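You operate a simulated robot arm through the tools that you are given. There is no shell and no other tool. Be economical: measure what you need, move in short steps, check, and stop when the job is done.

Carry out the task below with a simulated robot arm. There is one attempt and no reset: what you move stays moved.

TASK
One lane stopped early: swap its module for the red one.
Fine: the old module goes in the red fault tray; push the holder back in.

Only the result counts: the job must be done as asked and must still hold three seconds after the hand-in. Knocking over, shifting, dropping, spilling or breaking anything else fails it.

THE ROBOT
A 7-joint arm with a two-finger parallel gripper, fixed in place. Base frame: the origin is at the foot of the arm, x ahead of it, y to its left, z up; the work surface is at about z = 750. Units: mm, rad, N and s.
With the tool pointing down near the work surface it reaches from about 100 to 880 mm from the base axis. Its first joint turns from -2.007 to 2.007 rad. Payload 3.91 kg.
The tool frame sits at the grasp point between the pads (the TCP): z along the fingers, y along the line on which they close. The tips reach 30 mm beyond it. The gripper opens to 110 mm. The fingers are 20 mm wide and 10 mm thick; the gripper's body (48 by 112 mm) begins 55 mm behind the TCP.
Orientation is that of the tool frame in the base frame, as a unit quaternion [x, y, z, w]. With the fingers straight down and closing along the base's y, the tool's x points along the base's -x, its y along +y and its z along -z.

THE INTERFACE
- The arm moves only by the tool move_arm. Its argument "steps" is a list of rows, each a list of 7 numbers: the gripper command, from -1 (shut) to 1 (fully open), values between in proportion, then the shift along the base's x, y, z in mm, then the turn, a rotation vector about the base's x, y, z in rad. In form: [[claw, tx, ty, tz, rx, ry, rz], ...]. A call has 1 to 20 rows; each row is the pose to reach, as a shift and turn from the pose commanded when the call began. Each row takes 0.2 s and may step no farther than 50 mm and 0.15 rad from the row before; otherwise, or with a gripper value out of range, the whole call is refused. A pose out of reach is approached as far as the arm can. The call stops where the force on the tool passes 40 N (or 10 N more than at its start, if that is more) or the arm is blocked; 0.2 s more then pass. Each finger travels about 153 mm/s and halts on what it meets, pressing with about 33 N; the grip force reading is that of the motor and also rises with nothing between the fingers. The clock runs only during rows and for 0.2 s after the last one: add rows that repeat a pose to give the fingers time. The reply holds the time, the measured pose of the TCP, the force on the tool along the base axes, the opening and the grip force, in the units named above and with some noise, with the torque about the TCP (base axes, N m) and any sound that the robot's microphone picked up.
- Cameras (640 x 400 px; columns grow to the right, rows downward): "scene" is fixed at [50, 498.2, 1468.9]; the picture's right is [-0.16, -0.99, 0.00], its down [-0.61, 0.10, -0.78] and it looks along [0.77, -0.13, -0.62] (base axes); focal length 337 px, centre (320, 200). "wrist" rides on the gripper at [72, 17, -103] in the tool frame; the picture's right is [-0.23, 0.97, 0.00], its down [-0.76, -0.18, -0.62] and it looks along [-0.61, -0.14, 0.78] (tool axes); focal length 222 px, centre (320, 200). There is no depth. A picture from a camera that has moved, and an enlarged one, comes with that camera's place and axes in the base frame and with its lens.
- capture(camera): a new picture of that camera. No time passes.
- move_column(by): slides the trunk up (or, below 0, down) by that many mm; the arm rides with it, the base frame stays. It gives what a move gives, with no picture.
- enlarge(camera, box): a new picture of the part [left, top, right, bottom] of that camera's present view, enlarged. No time passes.
- hand_in(): hands the job in; it is judged then, once.

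Work in short steps. Places have to be worked out from the pictures, the camera data and where the tool is seen: move nearer, look again, correct. Check each grasp and each placing, and mend what went wrong. You have 120 turns and 64 pictures in all, those below and enlarged ones among them. Open the gripper and draw the arm clear of the work before you hand the job in, unless the task says otherwise; then end with one line.

The tools are called after ">>>" as name(argument=value, ...) on one line, values as JSON. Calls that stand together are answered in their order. move_arm: Moves the arm, as the interface text tells. Its arguments: {"type":"object","properties":{"steps":{"type":"array","items":{"type":"array","items":{"type":"number"}}}},"required":["steps"]} The other tools are called the same way: move_column (by) slides the trunk up or down; capture (camera) takes a picture; enlarge (camera, box) takes an enlarged picture of a part of a camera's view; hand_in () hands the job in.

At the start:

```text
t: 0.0
tool_pos: [474.2, 467.9, 1187.7]
tool_rot: [-0.001, 1.0, 0.0, 0.0]
ft_force: [-0.6, 0.1, 0.2]
wrist_torque: [-0.02, 0.0, -0.02]
width: 110.0
gripper_force: 0.0
trunk travel left (down, up): [-850.0, 140.0]
```

scene: 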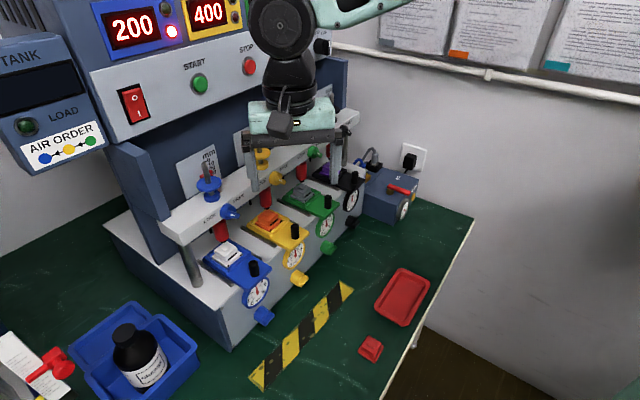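
wrist: 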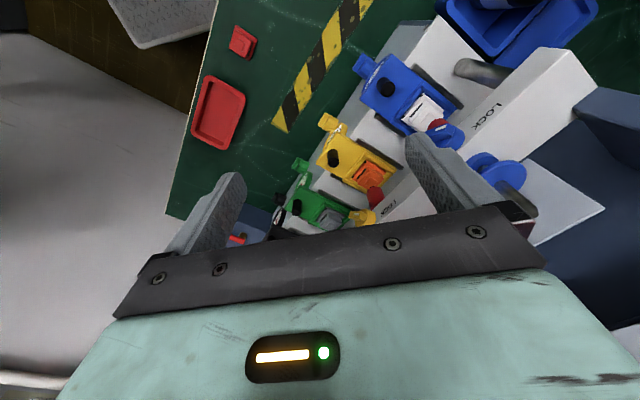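

I start by looking at the machine closely to find which lane stopped early.

>>> enlarge(camera="scene", box=[80, 0, 340, 160])

>>> enlarge(camera="scene", box=[150, 130, 440, 330])

>>> enlarge(camera="wrist", box=[180, 0, 620, 260])

```text
2.46 times, centred on (210, 80) of scene
camera zoom: at [50.0, 498.2, 1468.9], right [-0.16, -0.99, 0.0], down [-0.61, 0.1, -0.78], along [0.77, -0.13, -0.62], focal length 829 px, centre (591, 495)
```

zoom: 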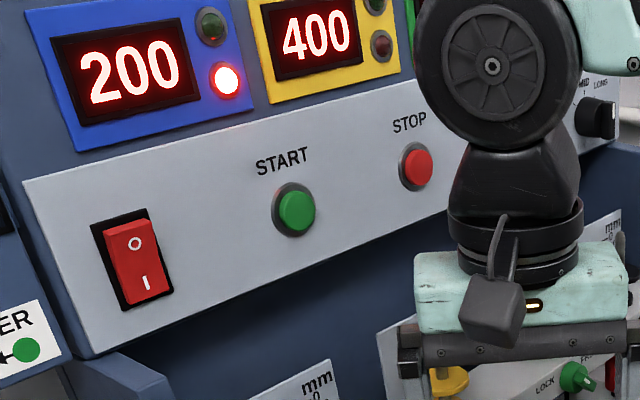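

```text
2.00 times, centred on (295, 230) of scene
camera zoom: at [50.0, 498.2, 1468.9], right [-0.16, -0.99, 0.0], down [-0.61, 0.1, -0.78], along [0.77, -0.13, -0.62], focal length 673 px, centre (370, 140)
```

zoom: 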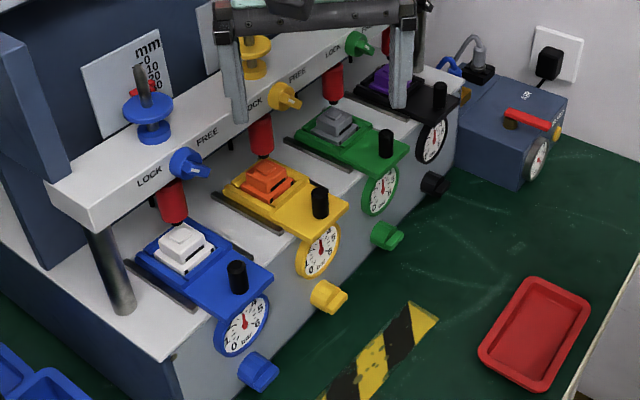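

```text
1.45 times, centred on (400, 130) of wrist
camera zoom: at [402.6, 485.3, 1292.5], right [0.23, 0.97, 0.0], down [0.76, -0.18, 0.62], along [0.61, -0.14, -0.78], focal length 323 px, centre (204, 302)
```

zoom: 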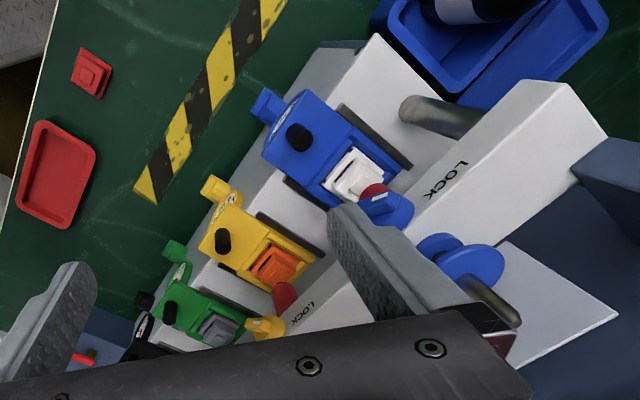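

Blue shows 200 with a red lamp, yellow 400; the arm hides the rest. I move the gripper toward the base and right to clear the scene view.

>>> move_arm(steps=[[1, -10, -45, 0, 0, 0, 0], [1, -20, -90, 0, 0, 0, 0], [1, -30, -135, 0, 0, 0, 0], [1, -40, -180, 0, 0, 0, 0], [1, -50, -225, 0, 0, 0, 0], [1, -60, -270, 0, 0, 0, 0], [1, -70, -315, 0, 0, 0, 0], [1, -80, -360, 0, 0, 0, 0]])

>>> capture(camera="scene")

```text
t: 1.8
tool_pos: [394.5, 108.1, 1188.9]
tool_rot: [-0.001, 1.0, 0.0, 0.0]
ft_force: [0.5, 0.8, -0.3]
wrist_torque: [-0.05, 0.03, 0.0]
width: 110.1
gripper_force: 0.1
trunk travel left (down, up): [-850.0, 140.0]
```

```text
58 pictures are left
```

scene: 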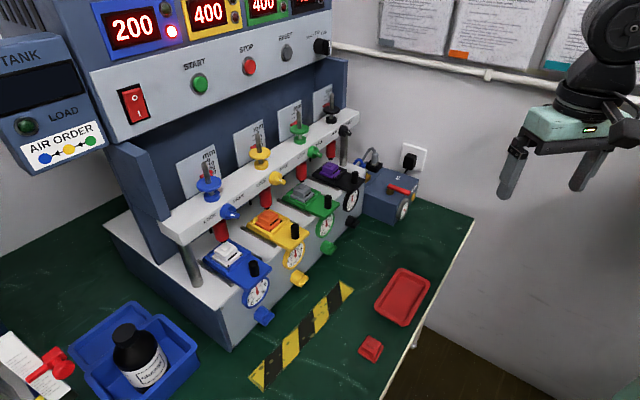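

>>> enlarge(camera="scene", box=[90, 0, 350, 100])

>>> enlarge(camera="scene", box=[160, 85, 370, 216])

>>> enlarge(camera="scene", box=[190, 150, 370, 330])

```text
2.46 times, centred on (220, 50) of scene
camera zoom: at [50.0, 498.2, 1468.9], right [-0.16, -0.99, 0.0], down [-0.61, 0.1, -0.78], along [0.77, -0.13, -0.62], focal length 829 px, centre (566, 569)
```

zoom: 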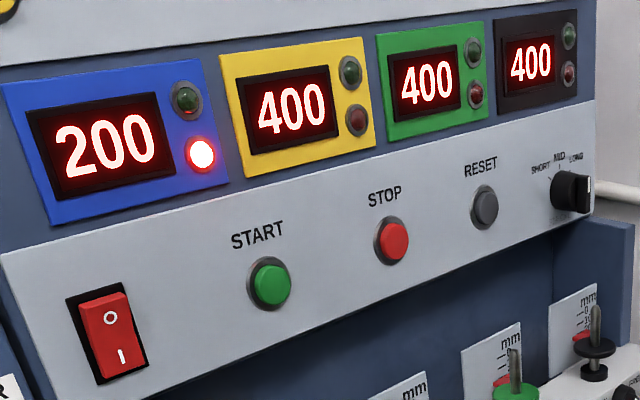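

```text
3.05 times, centred on (265, 150) of scene
camera zoom: at [50.0, 498.2, 1468.9], right [-0.16, -0.99, 0.0], down [-0.61, 0.1, -0.78], along [0.77, -0.13, -0.62], focal length 1026 px, centre (488, 351)
```

zoom: 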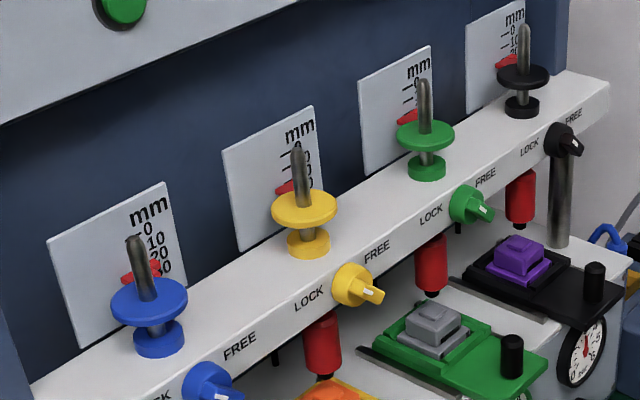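

```text
2.22 times, centred on (280, 240) of scene
camera zoom: at [50.0, 498.2, 1468.9], right [-0.16, -0.99, 0.0], down [-0.61, 0.1, -0.78], along [0.77, -0.13, -0.62], focal length 748 px, centre (409, 111)
```

zoom: 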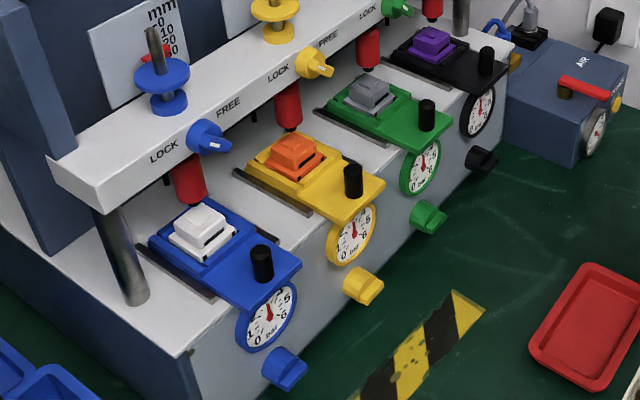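

Blue is the early-stopped lane (200, red lamp). I fly the wrist camera in front of the blue lane, yawed ~0.67 rad to face the machine squarely.

>>> move_arm(steps=[[1, 0, 40, -5, 0, 0, 0.067], [1, 0, 80, -10, 0, 0, 0.134], [1, 0, 120, -15, 0, 0, 0.201], [1, 5, 160, -20, 0, 0, 0.268], [1, 10, 200, -25, 0, 0, 0.335], [1, 15, 240, -30, 0, 0, 0.402], [1, 20, 280, -35, 0, 0, 0.469], [1, 25, 315, -40, 0, 0, 0.536], [1, 30, 350, -50, 0, 0, 0.603], [1, 40, 380, -60, 0, 0, 0.67]])

>>> capture(camera="wrist")

```text
t: 4.0
tool_pos: [434.9, 489.5, 1128.8]
tool_rot: [-0.33, 0.944, 0.001, -0.001]
ft_force: [-0.3, -0.5, -0.4]
wrist_torque: [0.04, -0.01, 0.02]
width: 110.3
gripper_force: 0.0
trunk travel left (down, up): [-850.0, 140.0]
```

```text
54 pictures are left
camera wrist: at [368.5, 457.1, 1232.7], right [-0.43, 0.9, 0.0], down [0.71, 0.34, 0.62], along [0.56, 0.27, -0.78], focal length 222 px, centre (320, 200)
```

wrist: 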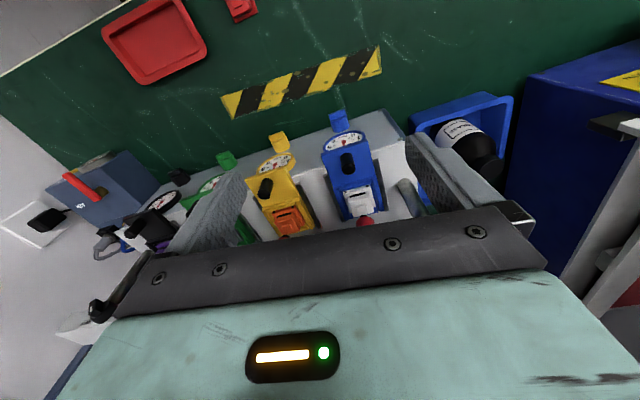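

>>> enlarge(camera="wrist", box=[240, 90, 440, 250])

>>> enlarge(camera="wrist", box=[90, 0, 290, 130])

```text
2.50 times, centred on (340, 170) of wrist
camera zoom: at [368.5, 457.1, 1232.7], right [-0.43, 0.9, 0.0], down [0.71, 0.34, 0.62], along [0.56, 0.27, -0.78], focal length 555 px, centre (270, 275)
```

zoom: 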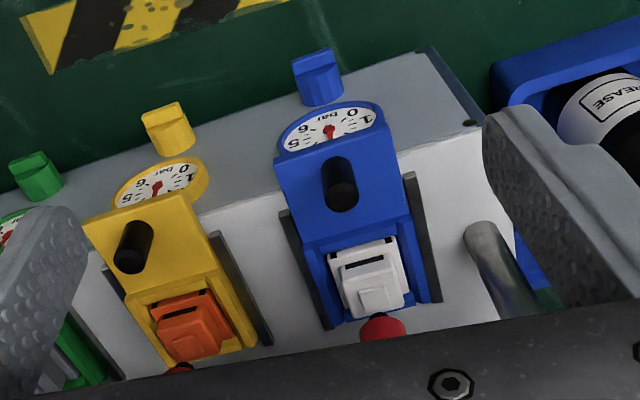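

```text
3.08 times, centred on (190, 65) of wrist
camera zoom: at [368.5, 457.1, 1232.7], right [-0.43, 0.9, 0.0], down [0.71, 0.34, 0.62], along [0.56, 0.27, -0.78], focal length 684 px, centre (720, 615)
```

zoom: 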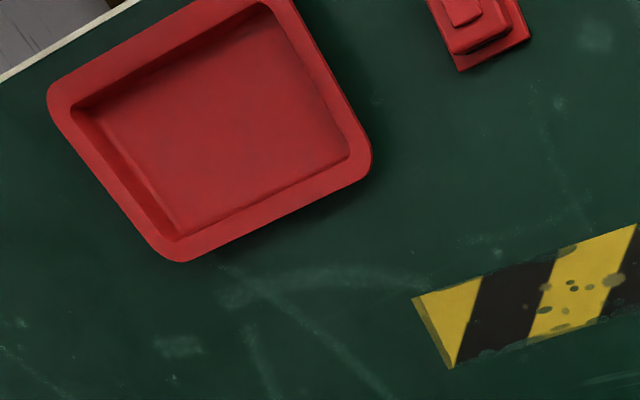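

Blue knob (handle of the holder) I place at about (479,550,995), the plunger tip at (543,612,996), module top around z 955; lane axis about 45°. I look closely at the LOCK/FREE knobs, gauges and the plunger.

>>> enlarge(camera="scene", box=[175, 140, 255, 190])

>>> enlarge(camera="scene", box=[195, 215, 315, 325])

```text
8.00 times, centred on (215, 165) of scene
camera zoom: at [50.0, 498.2, 1468.9], right [-0.16, -0.99, 0.0], down [-0.61, 0.1, -0.78], along [0.77, -0.13, -0.62], focal length 2694 px, centre (1160, 480)
```

zoom: 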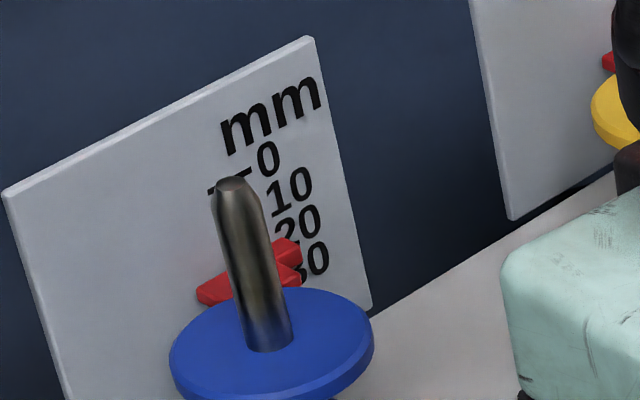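

```text
3.64 times, centred on (255, 270) of scene
camera zoom: at [50.0, 498.2, 1468.9], right [-0.16, -0.99, 0.0], down [-0.61, 0.1, -0.78], along [0.77, -0.13, -0.62], focal length 1224 px, centre (556, -54)
```

zoom: 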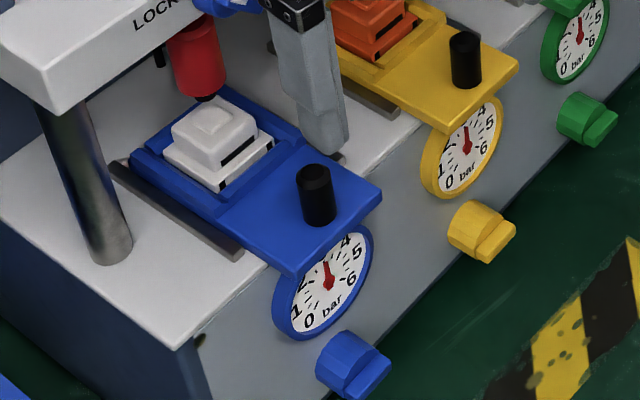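

The plunger looks to hang above the module, so I check clearance with a low frontal view: yaw to 45°, then tilt the tool back.

>>> move_arm(steps=[[1, 5, 10, -10, 0, 0, 0.115]])

>>> move_arm(steps=[[1, 2, 4, -17, 0.1, -0.1, 0], [1, 4, 8, -34, 0.2, -0.2, 0], [1, 7, 12, -50, 0.3, -0.3, 0], [1, 9, 16, -68, 0.4, -0.4, 0], [1, 12, 20, -84, 0.495, -0.495, 0]])

>>> capture(camera="wrist")

```text
t: 4.4
tool_pos: [440.4, 498.7, 1117.9]
tool_rot: [-0.383, 0.924, 0.0, 0.001]
ft_force: [0.2, -0.6, 0.7]
wrist_torque: [0.04, 0.01, 0.03]
width: 110.0
gripper_force: 0.0
trunk travel left (down, up): [-850.0, 140.0]
```

```text
t: 5.6
tool_pos: [573.9, 459.0, 1045.7]
tool_rot: [-0.277, 0.9, 0.094, 0.324]
ft_force: [1.4, -2.0, -0.4]
wrist_torque: [0.14, 0.08, 0.1]
width: 110.1
gripper_force: 0.2
trunk travel left (down, up): [-850.0, 140.0]
stopped in row 5: the arm was blocked; the commanded pose is now the measured one
```

```text
49 pictures are left
camera wrist: at [463.9, 406.8, 1080.6], right [-0.4, 0.91, 0.13], down [0.25, -0.03, 0.97], along [0.88, 0.42, -0.22], focal length 222 px, centre (320, 200)
```

wrist: 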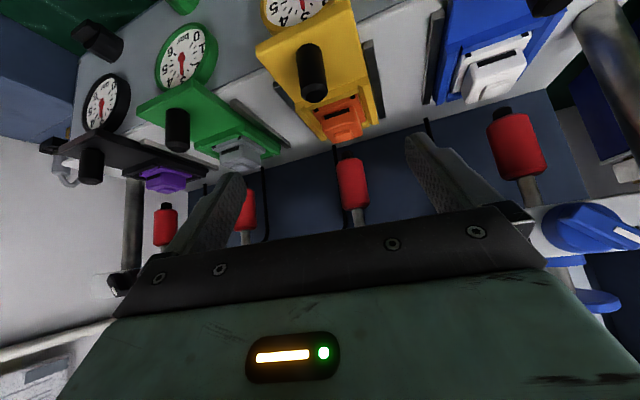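

The plungers clearly hang above the modules with a gap, so the holder can slide. The tilt ran into a joint limit and the arm wandered; I back off outward and up, then untilt.

>>> move_arm(steps=[[1, -25, -25, 5, 0, 0, 0], [1, -50, -50, 20, 0, 0, 0], [1, -70, -60, 40, -0.1, 0.1, 0], [1, -85, -60, 60, -0.2, 0.2, 0], [1, -100, -60, 70, -0.3, 0.3, 0], [1, -110, -60, 75, -0.4, 0.4, 0]])

```text
t: 6.5
tool_pos: [495.8, 352.7, 984.7]
tool_rot: [-0.315, 0.923, -0.038, 0.217]
ft_force: [-0.1, 0.0, -0.5]
wrist_torque: [0.0, 0.0, -0.01]
width: 109.9
gripper_force: 0.1
trunk travel left (down, up): [-850.0, 140.0]
stopped in row 4: the arm was blocked; the commanded pose is now the measured one
```

>>> capture(camera="scene")

```text
48 pictures are left
```

scene: 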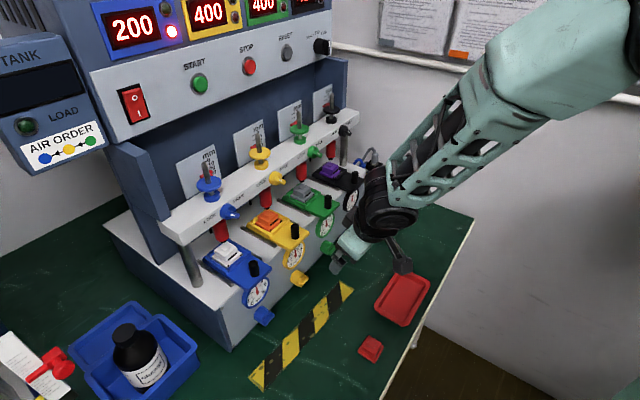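

The scene is undisturbed. I restore the vertical tool orientation while rising.

>>> move_arm(steps=[[1, -10, 0, 30, -0.024, 0.108, 0.031], [1, -20, 0, 60, -0.048, 0.217, 0.063], [1, -30, 0, 90, -0.073, 0.325, 0.094], [1, -40, 0, 120, -0.097, 0.434, 0.126]])

```text
t: 7.5
tool_pos: [452.8, 354.8, 1105.2]
tool_rot: [-0.385, 0.923, 0.001, -0.001]
ft_force: [-0.2, 0.6, 0.0]
wrist_torque: [-0.03, 0.0, -0.03]
width: 110.2
gripper_force: 0.1
trunk travel left (down, up): [-850.0, 140.0]
```

Vertical tool is restored. LOCK knob tip triangulates to (510,577,1091), 41 mm behind the handle, so a vertical grasp of the handle clears it. I move above the handle at a safe height and look.

>>> move_arm(steps=[[1, 0, 45, 0, 0, 0, 0], [1, 2, 90, 0, 0, 0, 0], [1, 5, 130, 0, 0, 0, 0], [1, 8, 160, -10, 0, 0, 0], [1, 14, 180, -20, 0, 0, 0]])

>>> capture(camera="wrist")

>>> capture(camera="scene")

```text
t: 8.7
tool_pos: [468.8, 533.1, 1086.4]
tool_rot: [-0.383, 0.924, 0.0, -0.001]
ft_force: [0.1, -0.1, 0.4]
wrist_torque: [-0.03, -0.03, 0.02]
width: 109.9
gripper_force: 0.0
trunk travel left (down, up): [-850.0, 140.0]
```

```text
47 pictures are left
camera wrist: at [405.7, 494.1, 1190.5], right [-0.53, 0.85, 0.0], down [0.67, 0.41, 0.62], along [0.53, 0.33, -0.78], focal length 222 px, centre (320, 200)
```

wrist: 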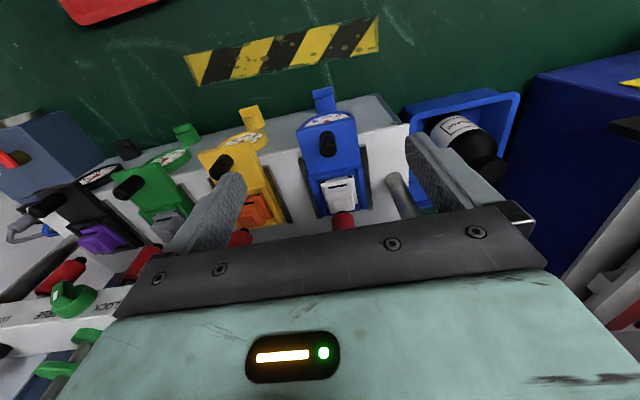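

```text
46 pictures are left
```

scene: 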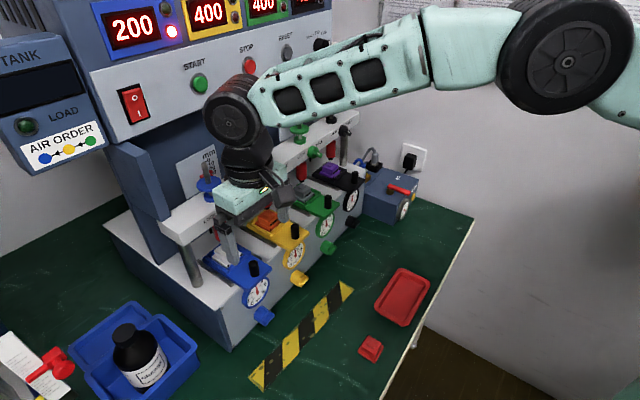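

Wrist ray puts the knob at (482,551), agreeing with the scene. I narrow the gripper to ~50 mm, line up, and descend to TCP z≈1010 first.

>>> move_arm(steps=[[-0.1, 5, 8, 0, 0, 0, 0], [-0.1, 10, 15, 0, 0, 0, 0], [-0.1, 10, 15, -30, 0, 0, 0], [-0.1, 10, 15, -60, 0, 0, 0], [-0.1, 10, 15, -76, 0, 0, 0]])

>>> enlarge(camera="scene", box=[180, 180, 320, 320])

>>> capture(camera="wrist")

```text
t: 9.8
tool_pos: [481.0, 555.1, 1039.1]
tool_rot: [-0.381, 0.924, 0.009, 0.009]
ft_force: [1.0, 2.7, 13.9]
wrist_torque: [0.2, -0.33, 0.04]
width: 49.6
gripper_force: 0.1
trunk travel left (down, up): [-850.0, 140.0]
stopped in row 5: the force on the tool passed its limit at 55 N (the readings are from after the stop); the commanded pose is now the measured one
```

```text
2.86 times, centred on (250, 250) of scene
camera zoom: at [50.0, 498.2, 1468.9], right [-0.16, -0.99, 0.0], down [-0.61, 0.1, -0.78], along [0.77, -0.13, -0.62], focal length 962 px, centre (520, 57)
```

zoom: 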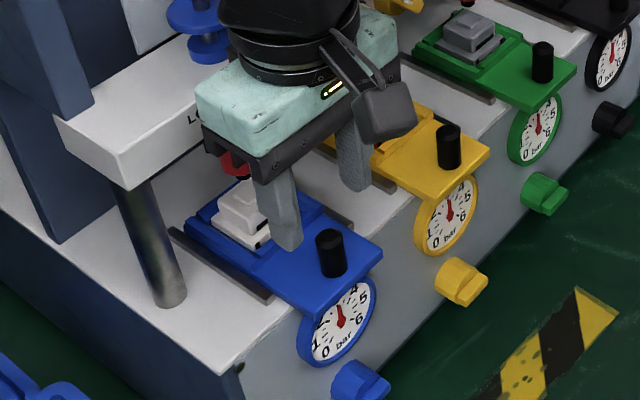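

```text
44 pictures are left
camera wrist: at [416.9, 512.6, 1143.0], right [-0.53, 0.85, 0.02], down [0.66, 0.4, 0.64], along [0.54, 0.35, -0.77], focal length 222 px, centre (320, 200)
```

wrist: 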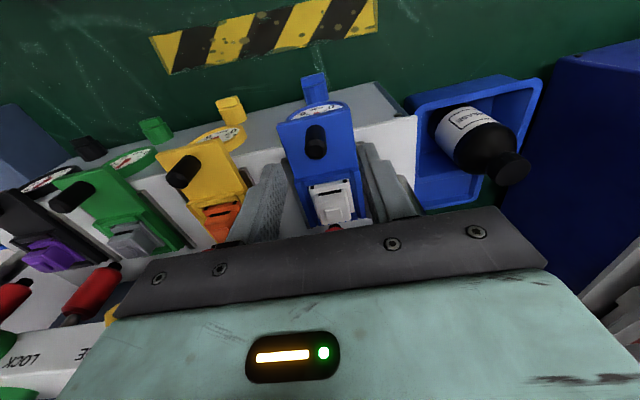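

The gripper body touched the LOCK knob/beam (55 N) at z≈1094 before the pads reached the handle (top now ≈ z 985). I lift straight up and outward, and check the LOCK knob.

>>> move_arm(steps=[[-0.1, -2, -3, 15, 0, 0, 0], [-0.1, -8, -10, 40, 0, 0, 0], [-0.1, -30, -35, 50, 0, 0, 0], [-0.1, -60, -65, 50, 0, 0, 0], [-0.1, -80, -100, 60, 0, 0, 0]])

>>> enlarge(camera="scene", box=[150, 150, 310, 250])

```text
t: 11.0
tool_pos: [400.0, 454.0, 1097.5]
tool_rot: [-0.383, 0.924, 0.008, 0.006]
ft_force: [0.3, 0.4, 0.0]
wrist_torque: [-0.02, -0.01, 0.0]
width: 49.5
gripper_force: 0.0
trunk travel left (down, up): [-850.0, 140.0]
```

```text
4.00 times, centred on (230, 200) of scene
camera zoom: at [50.0, 498.2, 1468.9], right [-0.16, -0.99, 0.0], down [-0.61, 0.1, -0.78], along [0.77, -0.13, -0.62], focal length 1347 px, centre (680, 200)
```

zoom: 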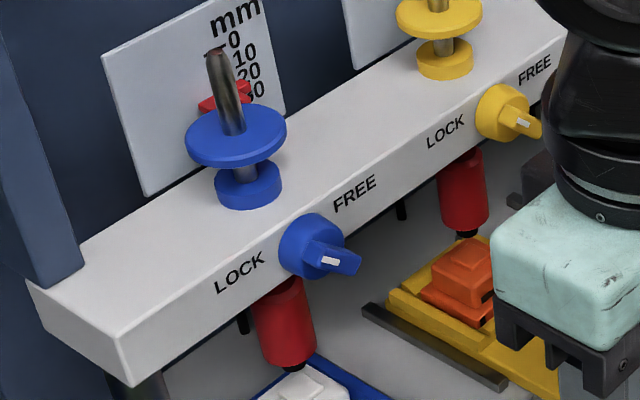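

LOCK knob looks the same as its yellow neighbour, nothing changed. I try a moderate 0.3 rad tilt (gripper top leaning outward) here in free space.

>>> move_arm(steps=[[-0.1, 0, 0, 0, 0.07, -0.07, 0], [-0.1, 0, 0, 0, 0.14, -0.14, 0], [-0.1, 0, 0, 0, 0.2, -0.2, 0]])

```text
t: 11.8
tool_pos: [417.1, 445.4, 1091.7]
tool_rot: [-0.365, 0.919, 0.054, 0.138]
ft_force: [-0.4, -0.1, 0.6]
wrist_torque: [-0.03, 0.0, -0.03]
width: 49.6
gripper_force: 0.1
trunk travel left (down, up): [-850.0, 140.0]
```

The pose drifts (a wrist limit). Lowering the trunk should relax the wrist; I first back off to a free spot, then lower by 200 mm.

>>> move_arm(steps=[[-0.1, -20, -20, 20, -0.1, 0.1, 0], [-0.1, -50, -50, 50, -0.2, 0.2, 0], [-0.1, -80, -80, 80, -0.2, 0.2, 0], [-0.1, -90, -100, 110, -0.2, 0.2, 0]])

>>> move_column(by=-200)

>>> capture(camera="scene")

```text
refused: row 2 steps farther than a row can; nothing moved
```

```text
t: 13.9
tool_pos: [415.7, 446.7, 894.9]
tool_rot: [-0.366, 0.919, 0.056, 0.137]
ft_force: [0.1, -0.1, 0.3]
wrist_torque: [-0.04, -0.03, -0.02]
width: 49.4
gripper_force: 0.1
trunk travel left (down, up): [-650.0, 340.0]
```

```text
42 pictures are left
```

scene: 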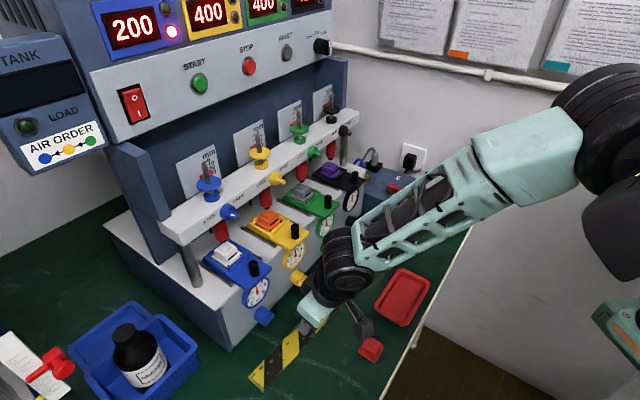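

No contact happened. I raise the tool back up in front of the machine with the lowered trunk.

>>> move_arm(steps=[[-0.1, -15, -15, 35, 0, 0, 0], [-0.1, -20, -20, 80, 0, 0, 0], [-0.1, -20, -20, 125, 0, 0, 0], [-0.1, -20, -20, 150, 0, 0, 0]])

```text
t: 14.9
tool_pos: [380.3, 431.0, 1048.4]
tool_rot: [-0.38, 0.913, 0.061, 0.136]
ft_force: [0.0, 0.1, 0.0]
wrist_torque: [-0.01, -0.02, -0.02]
width: 49.7
gripper_force: 0.0
trunk travel left (down, up): [-650.0, 340.0]
```

Pose now tracks exactly, with 0.3 rad tilt. I approach to just outside/above the handle and look.

>>> move_arm(steps=[[-0.1, 25, 30, 0, 0, 0, 0], [-0.1, 50, 60, -5, 0, 0, 0], [-0.1, 75, 90, -10, 0, 0, 0], [-0.1, 92, 110, -15, 0, 0, 0]])

>>> capture(camera="wrist")

>>> enlarge(camera="scene", box=[180, 180, 320, 320])

```text
t: 15.9
tool_pos: [471.6, 540.9, 1033.2]
tool_rot: [-0.378, 0.914, 0.06, 0.136]
ft_force: [-0.7, 0.2, 0.2]
wrist_torque: [0.01, -0.02, 0.02]
width: 49.6
gripper_force: 0.2
trunk travel left (down, up): [-650.0, 340.0]
```

```text
41 pictures are left
camera wrist: at [390.3, 482.7, 1111.2], right [-0.54, 0.84, 0.08], down [0.52, 0.25, 0.82], along [0.67, 0.48, -0.57], focal length 222 px, centre (320, 200)
```

wrist: 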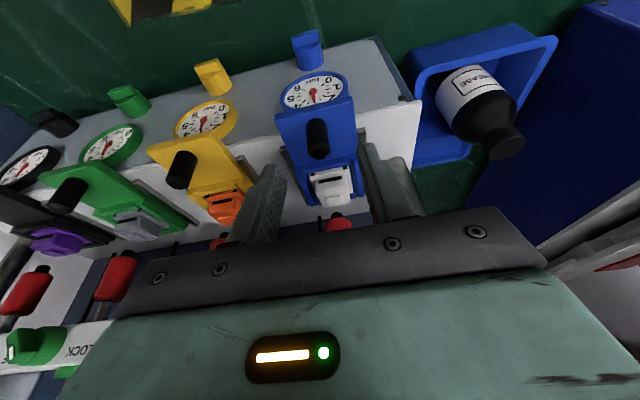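

```text
2.86 times, centred on (250, 250) of scene
camera zoom: at [50.0, 498.2, 1468.9], right [-0.16, -0.99, 0.0], down [-0.61, 0.1, -0.78], along [0.77, -0.13, -0.62], focal length 962 px, centre (520, 57)
```

zoom: 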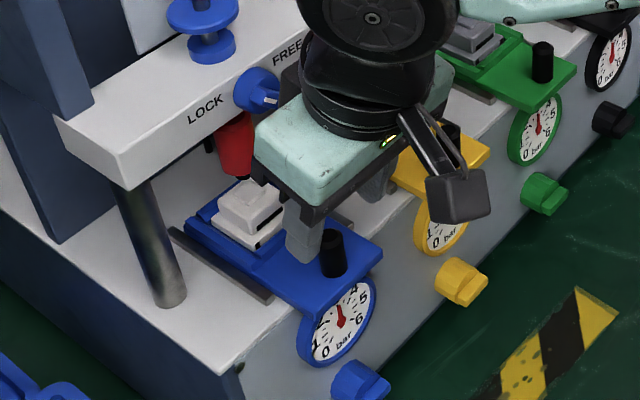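

Knob refined to (481,550,≈990), laterally centred. I move in and descend with the tilted gripper.

>>> move_arm(steps=[[-0.1, 3, 3, -12, 0, 0, 0], [-0.1, 5, 5, -24, 0, 0, 0], [-0.1, 6, 6, -32, 0, 0, 0], [-0.1, 6, 6, -40, 0, 0, 0]])

>>> capture(camera="wrist")

>>> enlarge(camera="scene", box=[180, 180, 320, 320])

```text
t: 16.9
tool_pos: [479.4, 549.6, 992.0]
tool_rot: [-0.378, 0.914, 0.06, 0.136]
ft_force: [0.1, -0.1, -0.3]
wrist_torque: [-0.01, -0.02, -0.01]
width: 49.5
gripper_force: 0.0
trunk travel left (down, up): [-650.0, 340.0]
```

```text
39 pictures are left
camera wrist: at [397.3, 490.7, 1069.9], right [-0.54, 0.84, 0.07], down [0.51, 0.26, 0.82], along [0.67, 0.48, -0.57], focal length 222 px, centre (320, 200)
```

wrist: 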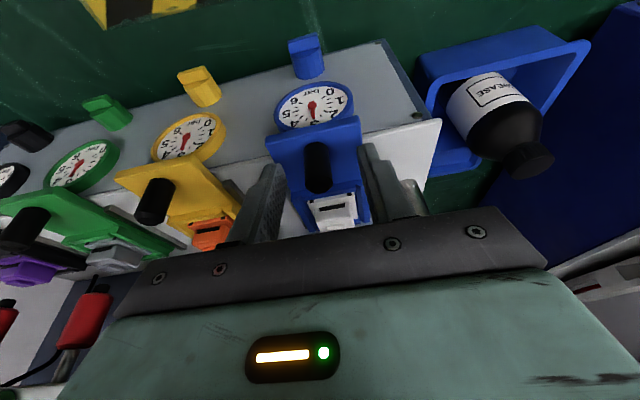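

```text
2.86 times, centred on (250, 250) of scene
camera zoom: at [50.0, 498.2, 1468.9], right [-0.16, -0.99, 0.0], down [-0.61, 0.1, -0.78], along [0.77, -0.13, -0.62], focal length 962 px, centre (520, 57)
```

zoom: 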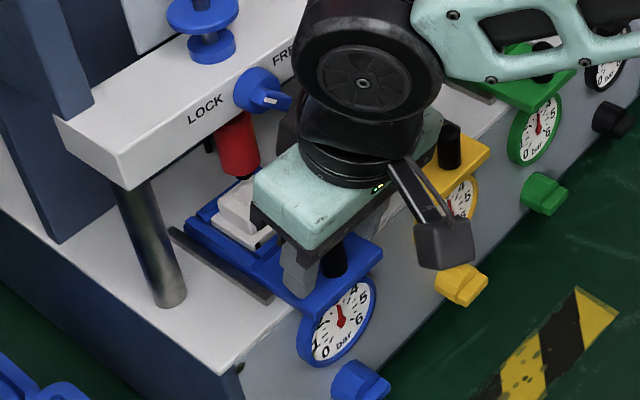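

The handle lies between the pads at about the TCP. I close on it.

>>> move_arm(steps=[[-1, 0, 0, 0, 0, 0, 0], [-1, 0, 0, 0, 0, 0, 0], [-1, 0, 0, 0, 0, 0, 0]])

```text
t: 17.7
tool_pos: [480.8, 547.4, 991.4]
tool_rot: [-0.379, 0.914, 0.06, 0.136]
ft_force: [6.7, -10.7, -0.8]
wrist_torque: [-0.8, -0.47, -0.1]
width: 17.2
gripper_force: 44.3
trunk travel left (down, up): [-650.0, 340.0]
```

Gripped (17 mm). I relieve the sideways load and pull outward along the lane in small steps.

>>> move_arm(steps=[[-1, 2, -2, 0, 0, 0, 0], [-1, -1, -5, 0, 0, 0, 0], [-1, -5, -9, 0, 0, 0, 0], [-1, -9, -13, 0, 0, 0, 0], [-1, -12, -16, 0, 0, 0, 0]])

```text
t: 18.9
tool_pos: [465.2, 532.6, 991.1]
tool_rot: [-0.379, 0.913, 0.06, 0.136]
ft_force: [-0.3, 3.0, -8.5]
wrist_torque: [0.19, -1.0, 0.08]
width: 17.2
gripper_force: 44.5
trunk travel left (down, up): [-650.0, 340.0]
```

Holder slides freely. I pull further, to about 65 mm total.

>>> move_arm(steps=[[-1, -6, -6, 0, 0, 0, 0], [-1, -12, -12, 0, 0, 0, 0], [-1, -18, -18, 0, 0, 0, 0], [-1, -24, -24, 0, 0, 0, 0], [-1, -30, -30, 0, 0, 0, 0]])

>>> capture(camera="scene")

>>> capture(camera="wrist")

```text
t: 20.1
tool_pos: [435.1, 504.1, 990.6]
tool_rot: [-0.379, 0.913, 0.061, 0.136]
ft_force: [-3.9, 5.3, -14.5]
wrist_torque: [-0.31, -0.46, 0.1]
width: 17.4
gripper_force: 44.7
trunk travel left (down, up): [-650.0, 340.0]
```

```text
37 pictures are left
```

scene: 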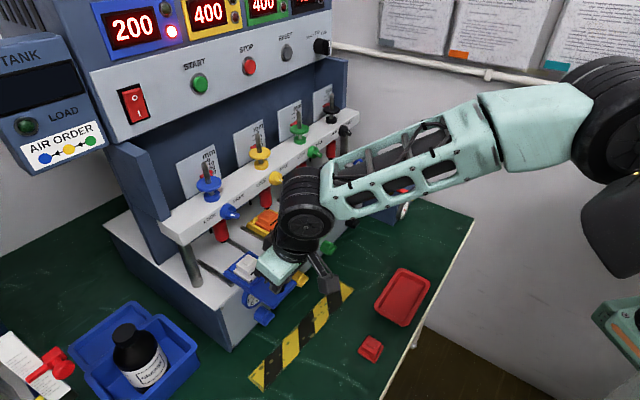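

```text
36 pictures are left
camera wrist: at [354.5, 444.8, 1069.9], right [-0.54, 0.84, 0.07], down [0.51, 0.26, 0.82], along [0.67, 0.48, -0.57], focal length 222 px, centre (320, 200)
```

wrist: 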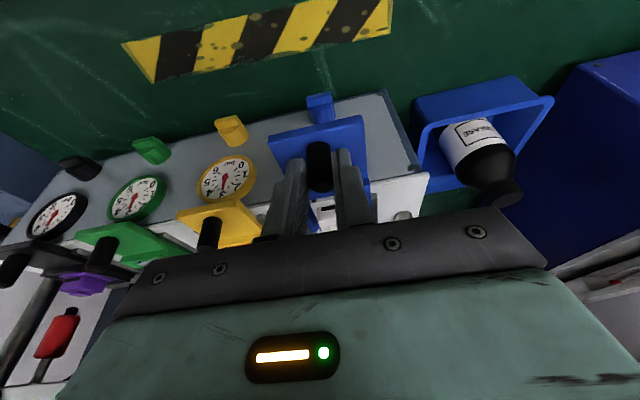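

Now 63 mm out, module seen clear of the plunger in part. I ease z by 2 mm and try another 12 mm.

>>> move_arm(steps=[[-1, 0, 0, -2, 0, 0, 0], [-1, -4, -4, -2, 0, 0, 0], [-1, -8, -8, -2, 0, 0, 0], [-1, -8, -8, -2, 0, 0, 0]])

>>> enlarge(camera="scene", box=[150, 180, 330, 340])

```text
t: 21.1
tool_pos: [429.8, 495.5, 991.0]
tool_rot: [-0.379, 0.913, 0.062, 0.137]
ft_force: [-3.1, 3.6, 2.5]
wrist_torque: [-0.43, -0.4, 0.04]
width: 17.3
gripper_force: 44.8
trunk travel left (down, up): [-650.0, 340.0]
```

```text
2.50 times, centred on (240, 260) of scene
camera zoom: at [50.0, 498.2, 1468.9], right [-0.16, -0.99, 0.0], down [-0.61, 0.1, -0.78], along [0.77, -0.13, -0.62], focal length 842 px, centre (520, 50)
```

zoom: 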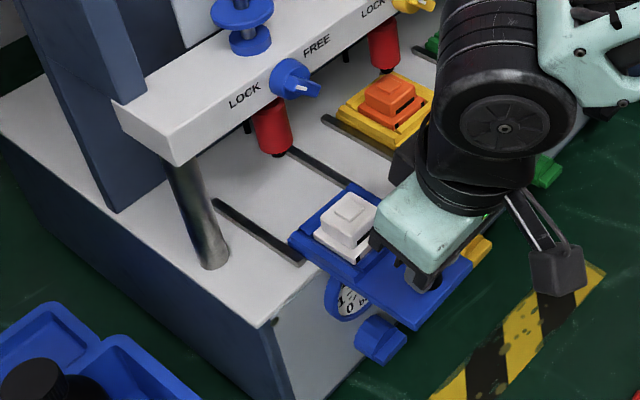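

About 75 mm out; the rear still engages the rails but not by much. I push back in ~8 mm for safety, then loosen the fingers slightly to see whether the holder stays level.

>>> move_arm(steps=[[-1, 3, 3, 0, 0, 0, 0], [-1, 6, 6, 0, 0, 0, 0], [-1, 6, 6, 0, 0, 0, 0], [-0.5, 6, 6, 0, 0, 0, 0], [-0.5, 6, 6, 0, 0, 0, 0]])

>>> enlarge(camera="scene", box=[150, 180, 330, 340])

>>> capture(camera="wrist")

```text
t: 22.3
tool_pos: [434.4, 500.4, 990.4]
tool_rot: [-0.379, 0.913, 0.061, 0.136]
ft_force: [0.1, 0.4, -0.3]
wrist_torque: [0.01, 0.02, 0.02]
width: 27.5
gripper_force: 0.1
trunk travel left (down, up): [-650.0, 340.0]
```

```text
2.50 times, centred on (240, 260) of scene
camera zoom: at [50.0, 498.2, 1468.9], right [-0.16, -0.99, 0.0], down [-0.61, 0.1, -0.78], along [0.77, -0.13, -0.62], focal length 842 px, centre (520, 50)
```

zoom: 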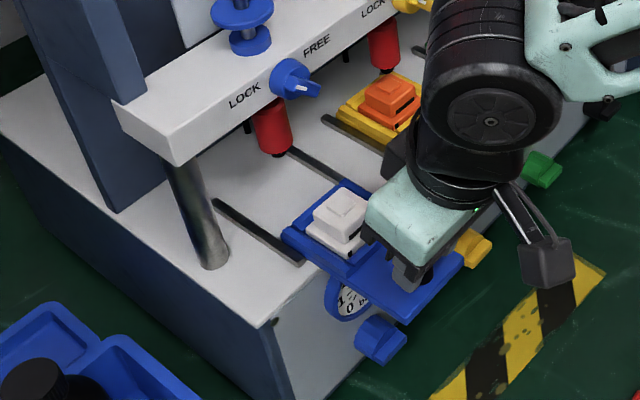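

```text
33 pictures are left
camera wrist: at [353.5, 442.1, 1068.5], right [-0.54, 0.84, 0.07], down [0.51, 0.26, 0.82], along [0.67, 0.48, -0.57], focal length 222 px, centre (320, 200)
```

wrist: 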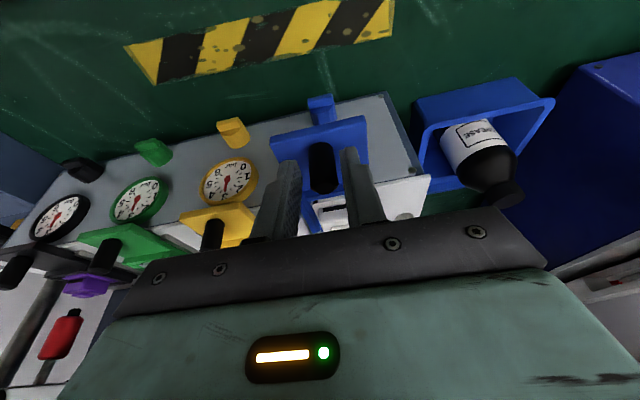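

The holder stays level and put. I lift off the handle, opening to ~60 mm, and look at the module.

>>> move_arm(steps=[[-0.4, 0, 0, 10, 0, 0, 0], [-0.2, 0, 0, 30, 0, 0, 0], [0.1, 0, 0, 50, 0, 0, 0], [0.1, 5, 5, 60, 0, 0, 0]])

>>> enlarge(camera="wrist", box=[220, 70, 440, 240])

>>> enlarge(camera="scene", box=[210, 230, 310, 320])

```text
t: 23.3
tool_pos: [438.9, 506.3, 1050.0]
tool_rot: [-0.378, 0.914, 0.061, 0.136]
ft_force: [-0.9, -0.4, -1.2]
wrist_torque: [0.02, -0.01, 0.0]
width: 60.4
gripper_force: 0.0
trunk travel left (down, up): [-650.0, 340.0]
```

```text
2.35 times, centred on (330, 155) of wrist
camera zoom: at [357.3, 447.5, 1129.2], right [-0.54, 0.84, 0.08], down [0.52, 0.25, 0.82], along [0.67, 0.48, -0.57], focal length 523 px, centre (296, 306)
```

zoom: 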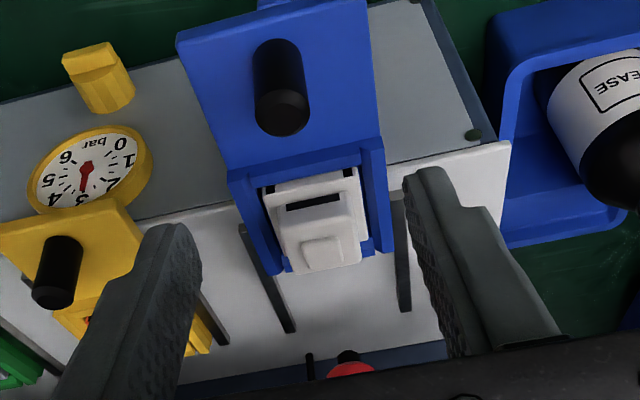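

```text
4.44 times, centred on (260, 275) of scene
camera zoom: at [50.0, 498.2, 1468.9], right [-0.16, -0.99, 0.0], down [-0.61, 0.1, -0.78], along [0.77, -0.13, -0.62], focal length 1496 px, centre (587, -133)
```

zoom: 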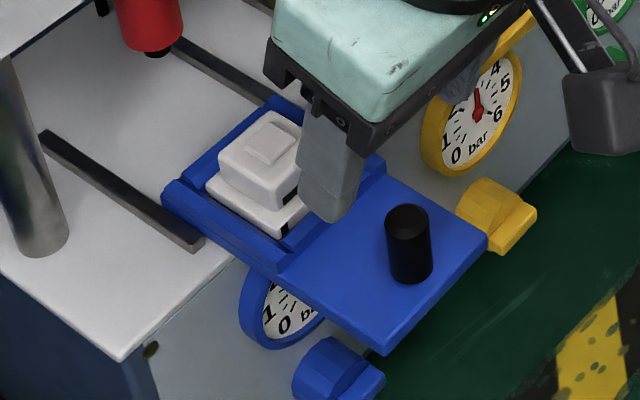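

Module pad triangulates to (495,562,976), block ≈36 mm wide. I move in over it at z≈1030 and then look again.

>>> move_arm(steps=[[0.1, 15, 15, -5, 0, 0, 0], [0.1, 30, 30, -10, 0, 0, 0], [0.1, 45, 45, -15, 0, 0, 0], [0.1, 51, 51, -20, 0, 0, 0]])

>>> enlarge(camera="wrist", box=[220, 70, 440, 240])

>>> enlarge(camera="scene", box=[190, 180, 310, 300])

```text
t: 24.3
tool_pos: [490.8, 557.2, 1031.5]
tool_rot: [-0.378, 0.914, 0.063, 0.137]
ft_force: [-3.0, -3.4, 4.8]
wrist_torque: [0.28, -0.28, 0.02]
width: 60.5
gripper_force: 0.1
trunk travel left (down, up): [-650.0, 340.0]
```

```text
2.35 times, centred on (330, 155) of wrist
camera zoom: at [408.3, 498.3, 1110.0], right [-0.54, 0.84, 0.08], down [0.51, 0.25, 0.82], along [0.67, 0.48, -0.57], focal length 523 px, centre (296, 306)
```

zoom: 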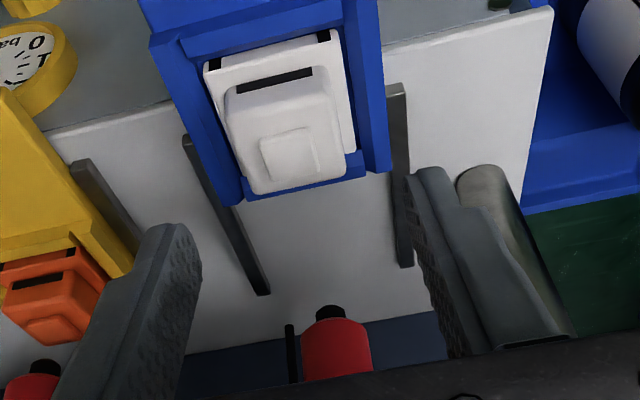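

```text
3.33 times, centred on (250, 240) of scene
camera zoom: at [50.0, 498.2, 1468.9], right [-0.16, -0.99, 0.0], down [-0.61, 0.1, -0.78], along [0.77, -0.13, -0.62], focal length 1122 px, centre (553, 67)
```

zoom: 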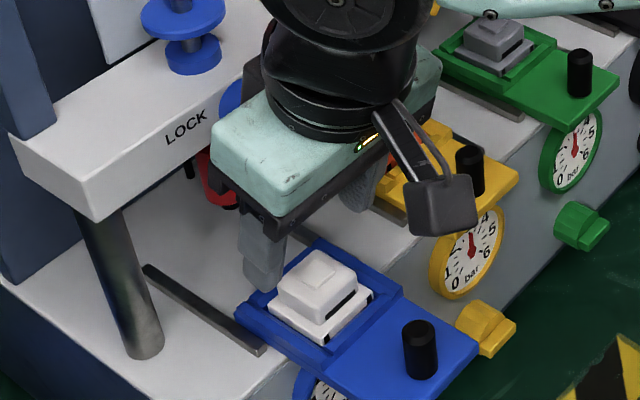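

A light touch on the LOCK knob (≈6 N). The module is in the right place, so I back out 15 mm, descend with fingers straddling, then slide in lower, where the tilted body clears the knob.

>>> move_arm(steps=[[0.1, -12, -12, 0, 0, 0, 0], [0.1, -14, -14, -15, 0, 0, 0], [0.1, -14, -14, -30, 0, 0, 0], [0.1, -7, -7, -33, 0, 0, 0], [0.1, -1, -1, -36, 0, 0, 0]])

>>> enlarge(camera="wrist", box=[220, 70, 440, 240])

>>> enlarge(camera="scene", box=[190, 200, 290, 300])

```text
t: 25.5
tool_pos: [488.7, 554.9, 994.8]
tool_rot: [-0.379, 0.913, 0.062, 0.136]
ft_force: [-4.4, -6.6, -1.3]
wrist_torque: [0.47, -0.43, -0.06]
width: 60.5
gripper_force: 0.0
trunk travel left (down, up): [-650.0, 340.0]
```

```text
2.35 times, centred on (330, 155) of wrist
camera zoom: at [406.7, 497.0, 1073.6], right [-0.54, 0.84, 0.07], down [0.52, 0.26, 0.82], along [0.67, 0.48, -0.57], focal length 523 px, centre (296, 306)
```

zoom: 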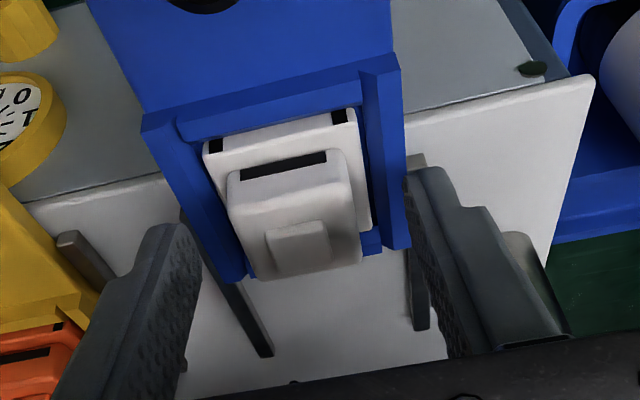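

```text
4.00 times, centred on (240, 250) of scene
camera zoom: at [50.0, 498.2, 1468.9], right [-0.16, -0.99, 0.0], down [-0.61, 0.1, -0.78], along [0.77, -0.13, -0.62], focal length 1347 px, centre (640, 0)
```

zoom: 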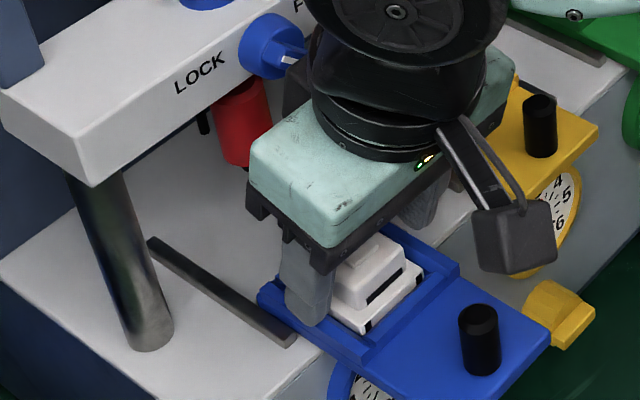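

The wrist's black box is lightly touching the LOCK knob (8 N). I back out 4 mm, still well over the block, and descend 6 mm.

>>> move_arm(steps=[[0.1, -3, -3, 0, 0, 0, 0], [0.1, -3, -3, -4, 0, 0, 0], [0.1, -3, -3, -7, 0, 0, 0]])

```text
t: 26.3
tool_pos: [487.1, 553.2, 987.3]
tool_rot: [-0.378, 0.914, 0.061, 0.136]
ft_force: [-0.2, -0.8, 0.3]
wrist_torque: [0.01, 0.02, 0.01]
width: 60.5
gripper_force: 0.0
trunk travel left (down, up): [-650.0, 340.0]
```

Contact is gone. I close on the block.

>>> move_arm(steps=[[-0.2, 0, 0, 0, 0, 0, 0], [-0.6, 0, 0, 0, 0, 0, 0], [-1, 0, 0, 0, 0, 0, 0], [-1, 0, 0, 0, 0, 0, 0]])

>>> enlarge(camera="scene", box=[190, 200, 290, 300])

```text
t: 27.3
tool_pos: [486.8, 552.3, 987.9]
tool_rot: [-0.378, 0.913, 0.062, 0.137]
ft_force: [0.4, -0.6, -0.3]
wrist_torque: [0.03, 0.02, 0.0]
width: 33.1
gripper_force: 33.0
trunk travel left (down, up): [-650.0, 340.0]
```

```text
4.00 times, centred on (240, 250) of scene
camera zoom: at [50.0, 498.2, 1468.9], right [-0.16, -0.99, 0.0], down [-0.61, 0.1, -0.78], along [0.77, -0.13, -0.62], focal length 1347 px, centre (640, 0)
```

zoom: 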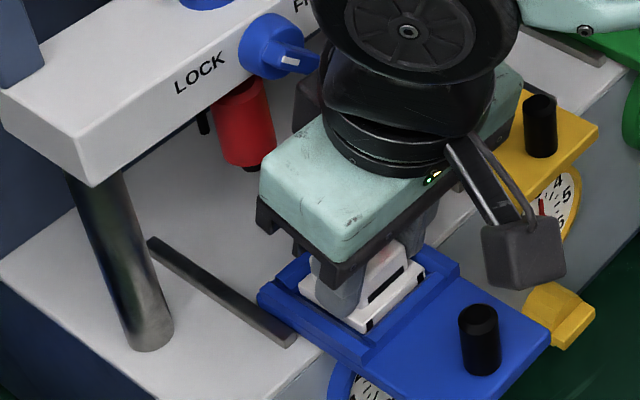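

Gripped at 33 mm. I lift 12 mm straight, then outward and up.

>>> move_arm(steps=[[-1, 0, 0, 6, 0, 0, 0], [-1, 0, 0, 12, 0, 0, 0], [-1, -6, -6, 20, 0, 0, 0], [-1, -25, -25, 35, 0, 0, 0], [-1, -50, -50, 50, 0, 0, 0], [-1, -75, -75, 60, 0, 0, 0]])

>>> capture(camera="wrist")

>>> capture(camera="scene")

```text
t: 28.7
tool_pos: [412.1, 478.8, 1046.6]
tool_rot: [-0.379, 0.913, 0.061, 0.136]
ft_force: [0.5, -0.1, -1.2]
wrist_torque: [-0.03, 0.0, 0.03]
width: 33.0
gripper_force: 33.0
trunk travel left (down, up): [-650.0, 340.0]
```

```text
25 pictures are left
camera wrist: at [331.9, 419.4, 1124.9], right [-0.54, 0.84, 0.07], down [0.51, 0.26, 0.82], along [0.67, 0.48, -0.57], focal length 222 px, centre (320, 200)
```

wrist: 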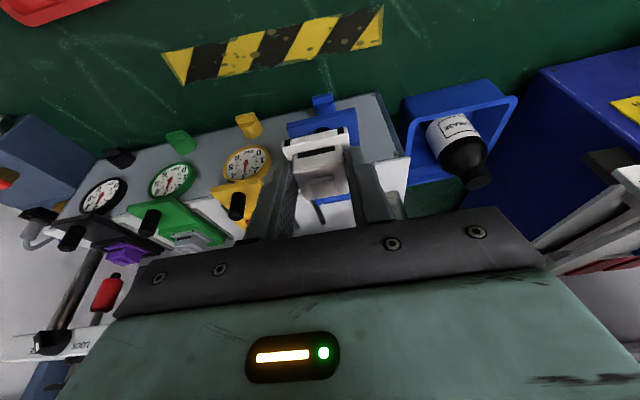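

```text
24 pictures are left
```

scene: 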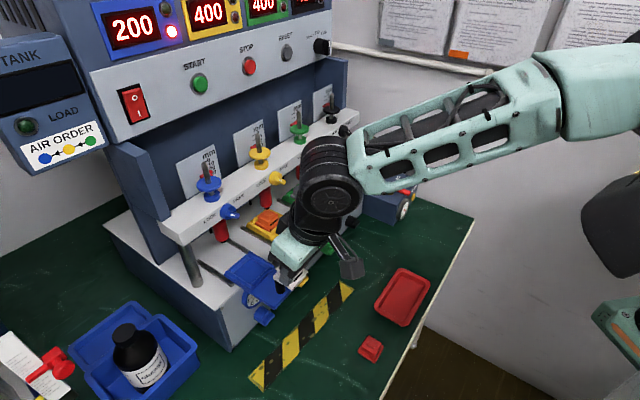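

Module held, old spot empty. I carry it to the red tray, about (518,210), at travel height.

>>> move_arm(steps=[[-1, -10, -45, 0, 0, 0, 0], [-1, -10, -90, -10, 0, 0, 0], [-1, 0, -135, -30, 0, 0, 0], [-1, 25, -175, -60, 0, 0, 0], [-1, 55, -210, -80, 0, 0, 0], [-1, 80, -240, -110, 0, 0, 0], [-1, 100, -268, -140, 0, 0, 0]])

>>> capture(camera="wrist")

>>> capture(camera="scene")

```text
refused: row 3 steps farther than a row can; nothing moved
```

```text
23 pictures are left
camera wrist: at [331.9, 419.4, 1124.9], right [-0.54, 0.84, 0.07], down [0.51, 0.26, 0.82], along [0.67, 0.48, -0.57], focal length 222 px, centre (320, 200)
```

wrist: 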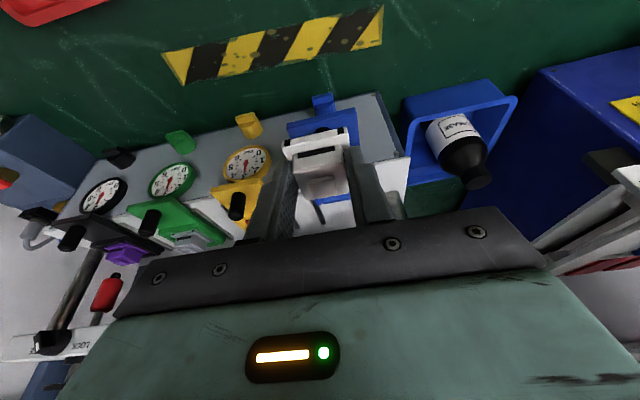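

```text
22 pictures are left
```

scene: 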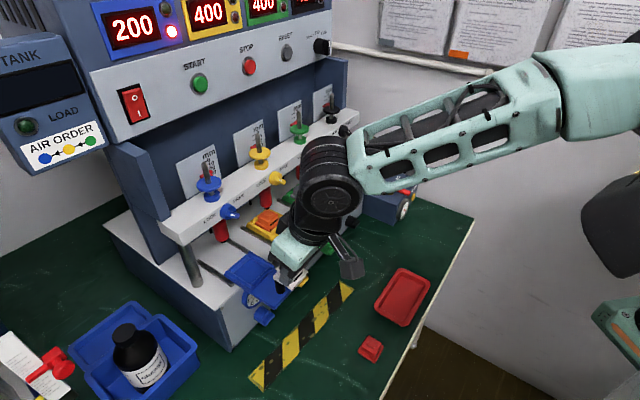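

The row was too long; I resend the carry with shorter steps.

>>> move_arm(steps=[[-1, -8, -40, 0, 0, 0, 0], [-1, -10, -80, -8, 0, 0, 0], [-1, -5, -118, -22, 0, 0, 0], [-1, 12, -150, -40, 0, 0, 0], [-1, 32, -180, -60, 0, 0, 0], [-1, 52, -208, -80, 0, 0, 0], [-1, 72, -232, -105, 0, 0, 0], [-1, 90, -252, -130, 0, 0, 0], [-1, 100, -268, -150, 0, 0, 0]])

```text
t: 30.7
tool_pos: [512.7, 209.4, 897.9]
tool_rot: [-0.379, 0.913, 0.061, 0.137]
ft_force: [-1.0, 0.4, -0.2]
wrist_torque: [-0.01, -0.01, 0.0]
width: 33.0
gripper_force: 33.1
trunk travel left (down, up): [-650.0, 340.0]
```

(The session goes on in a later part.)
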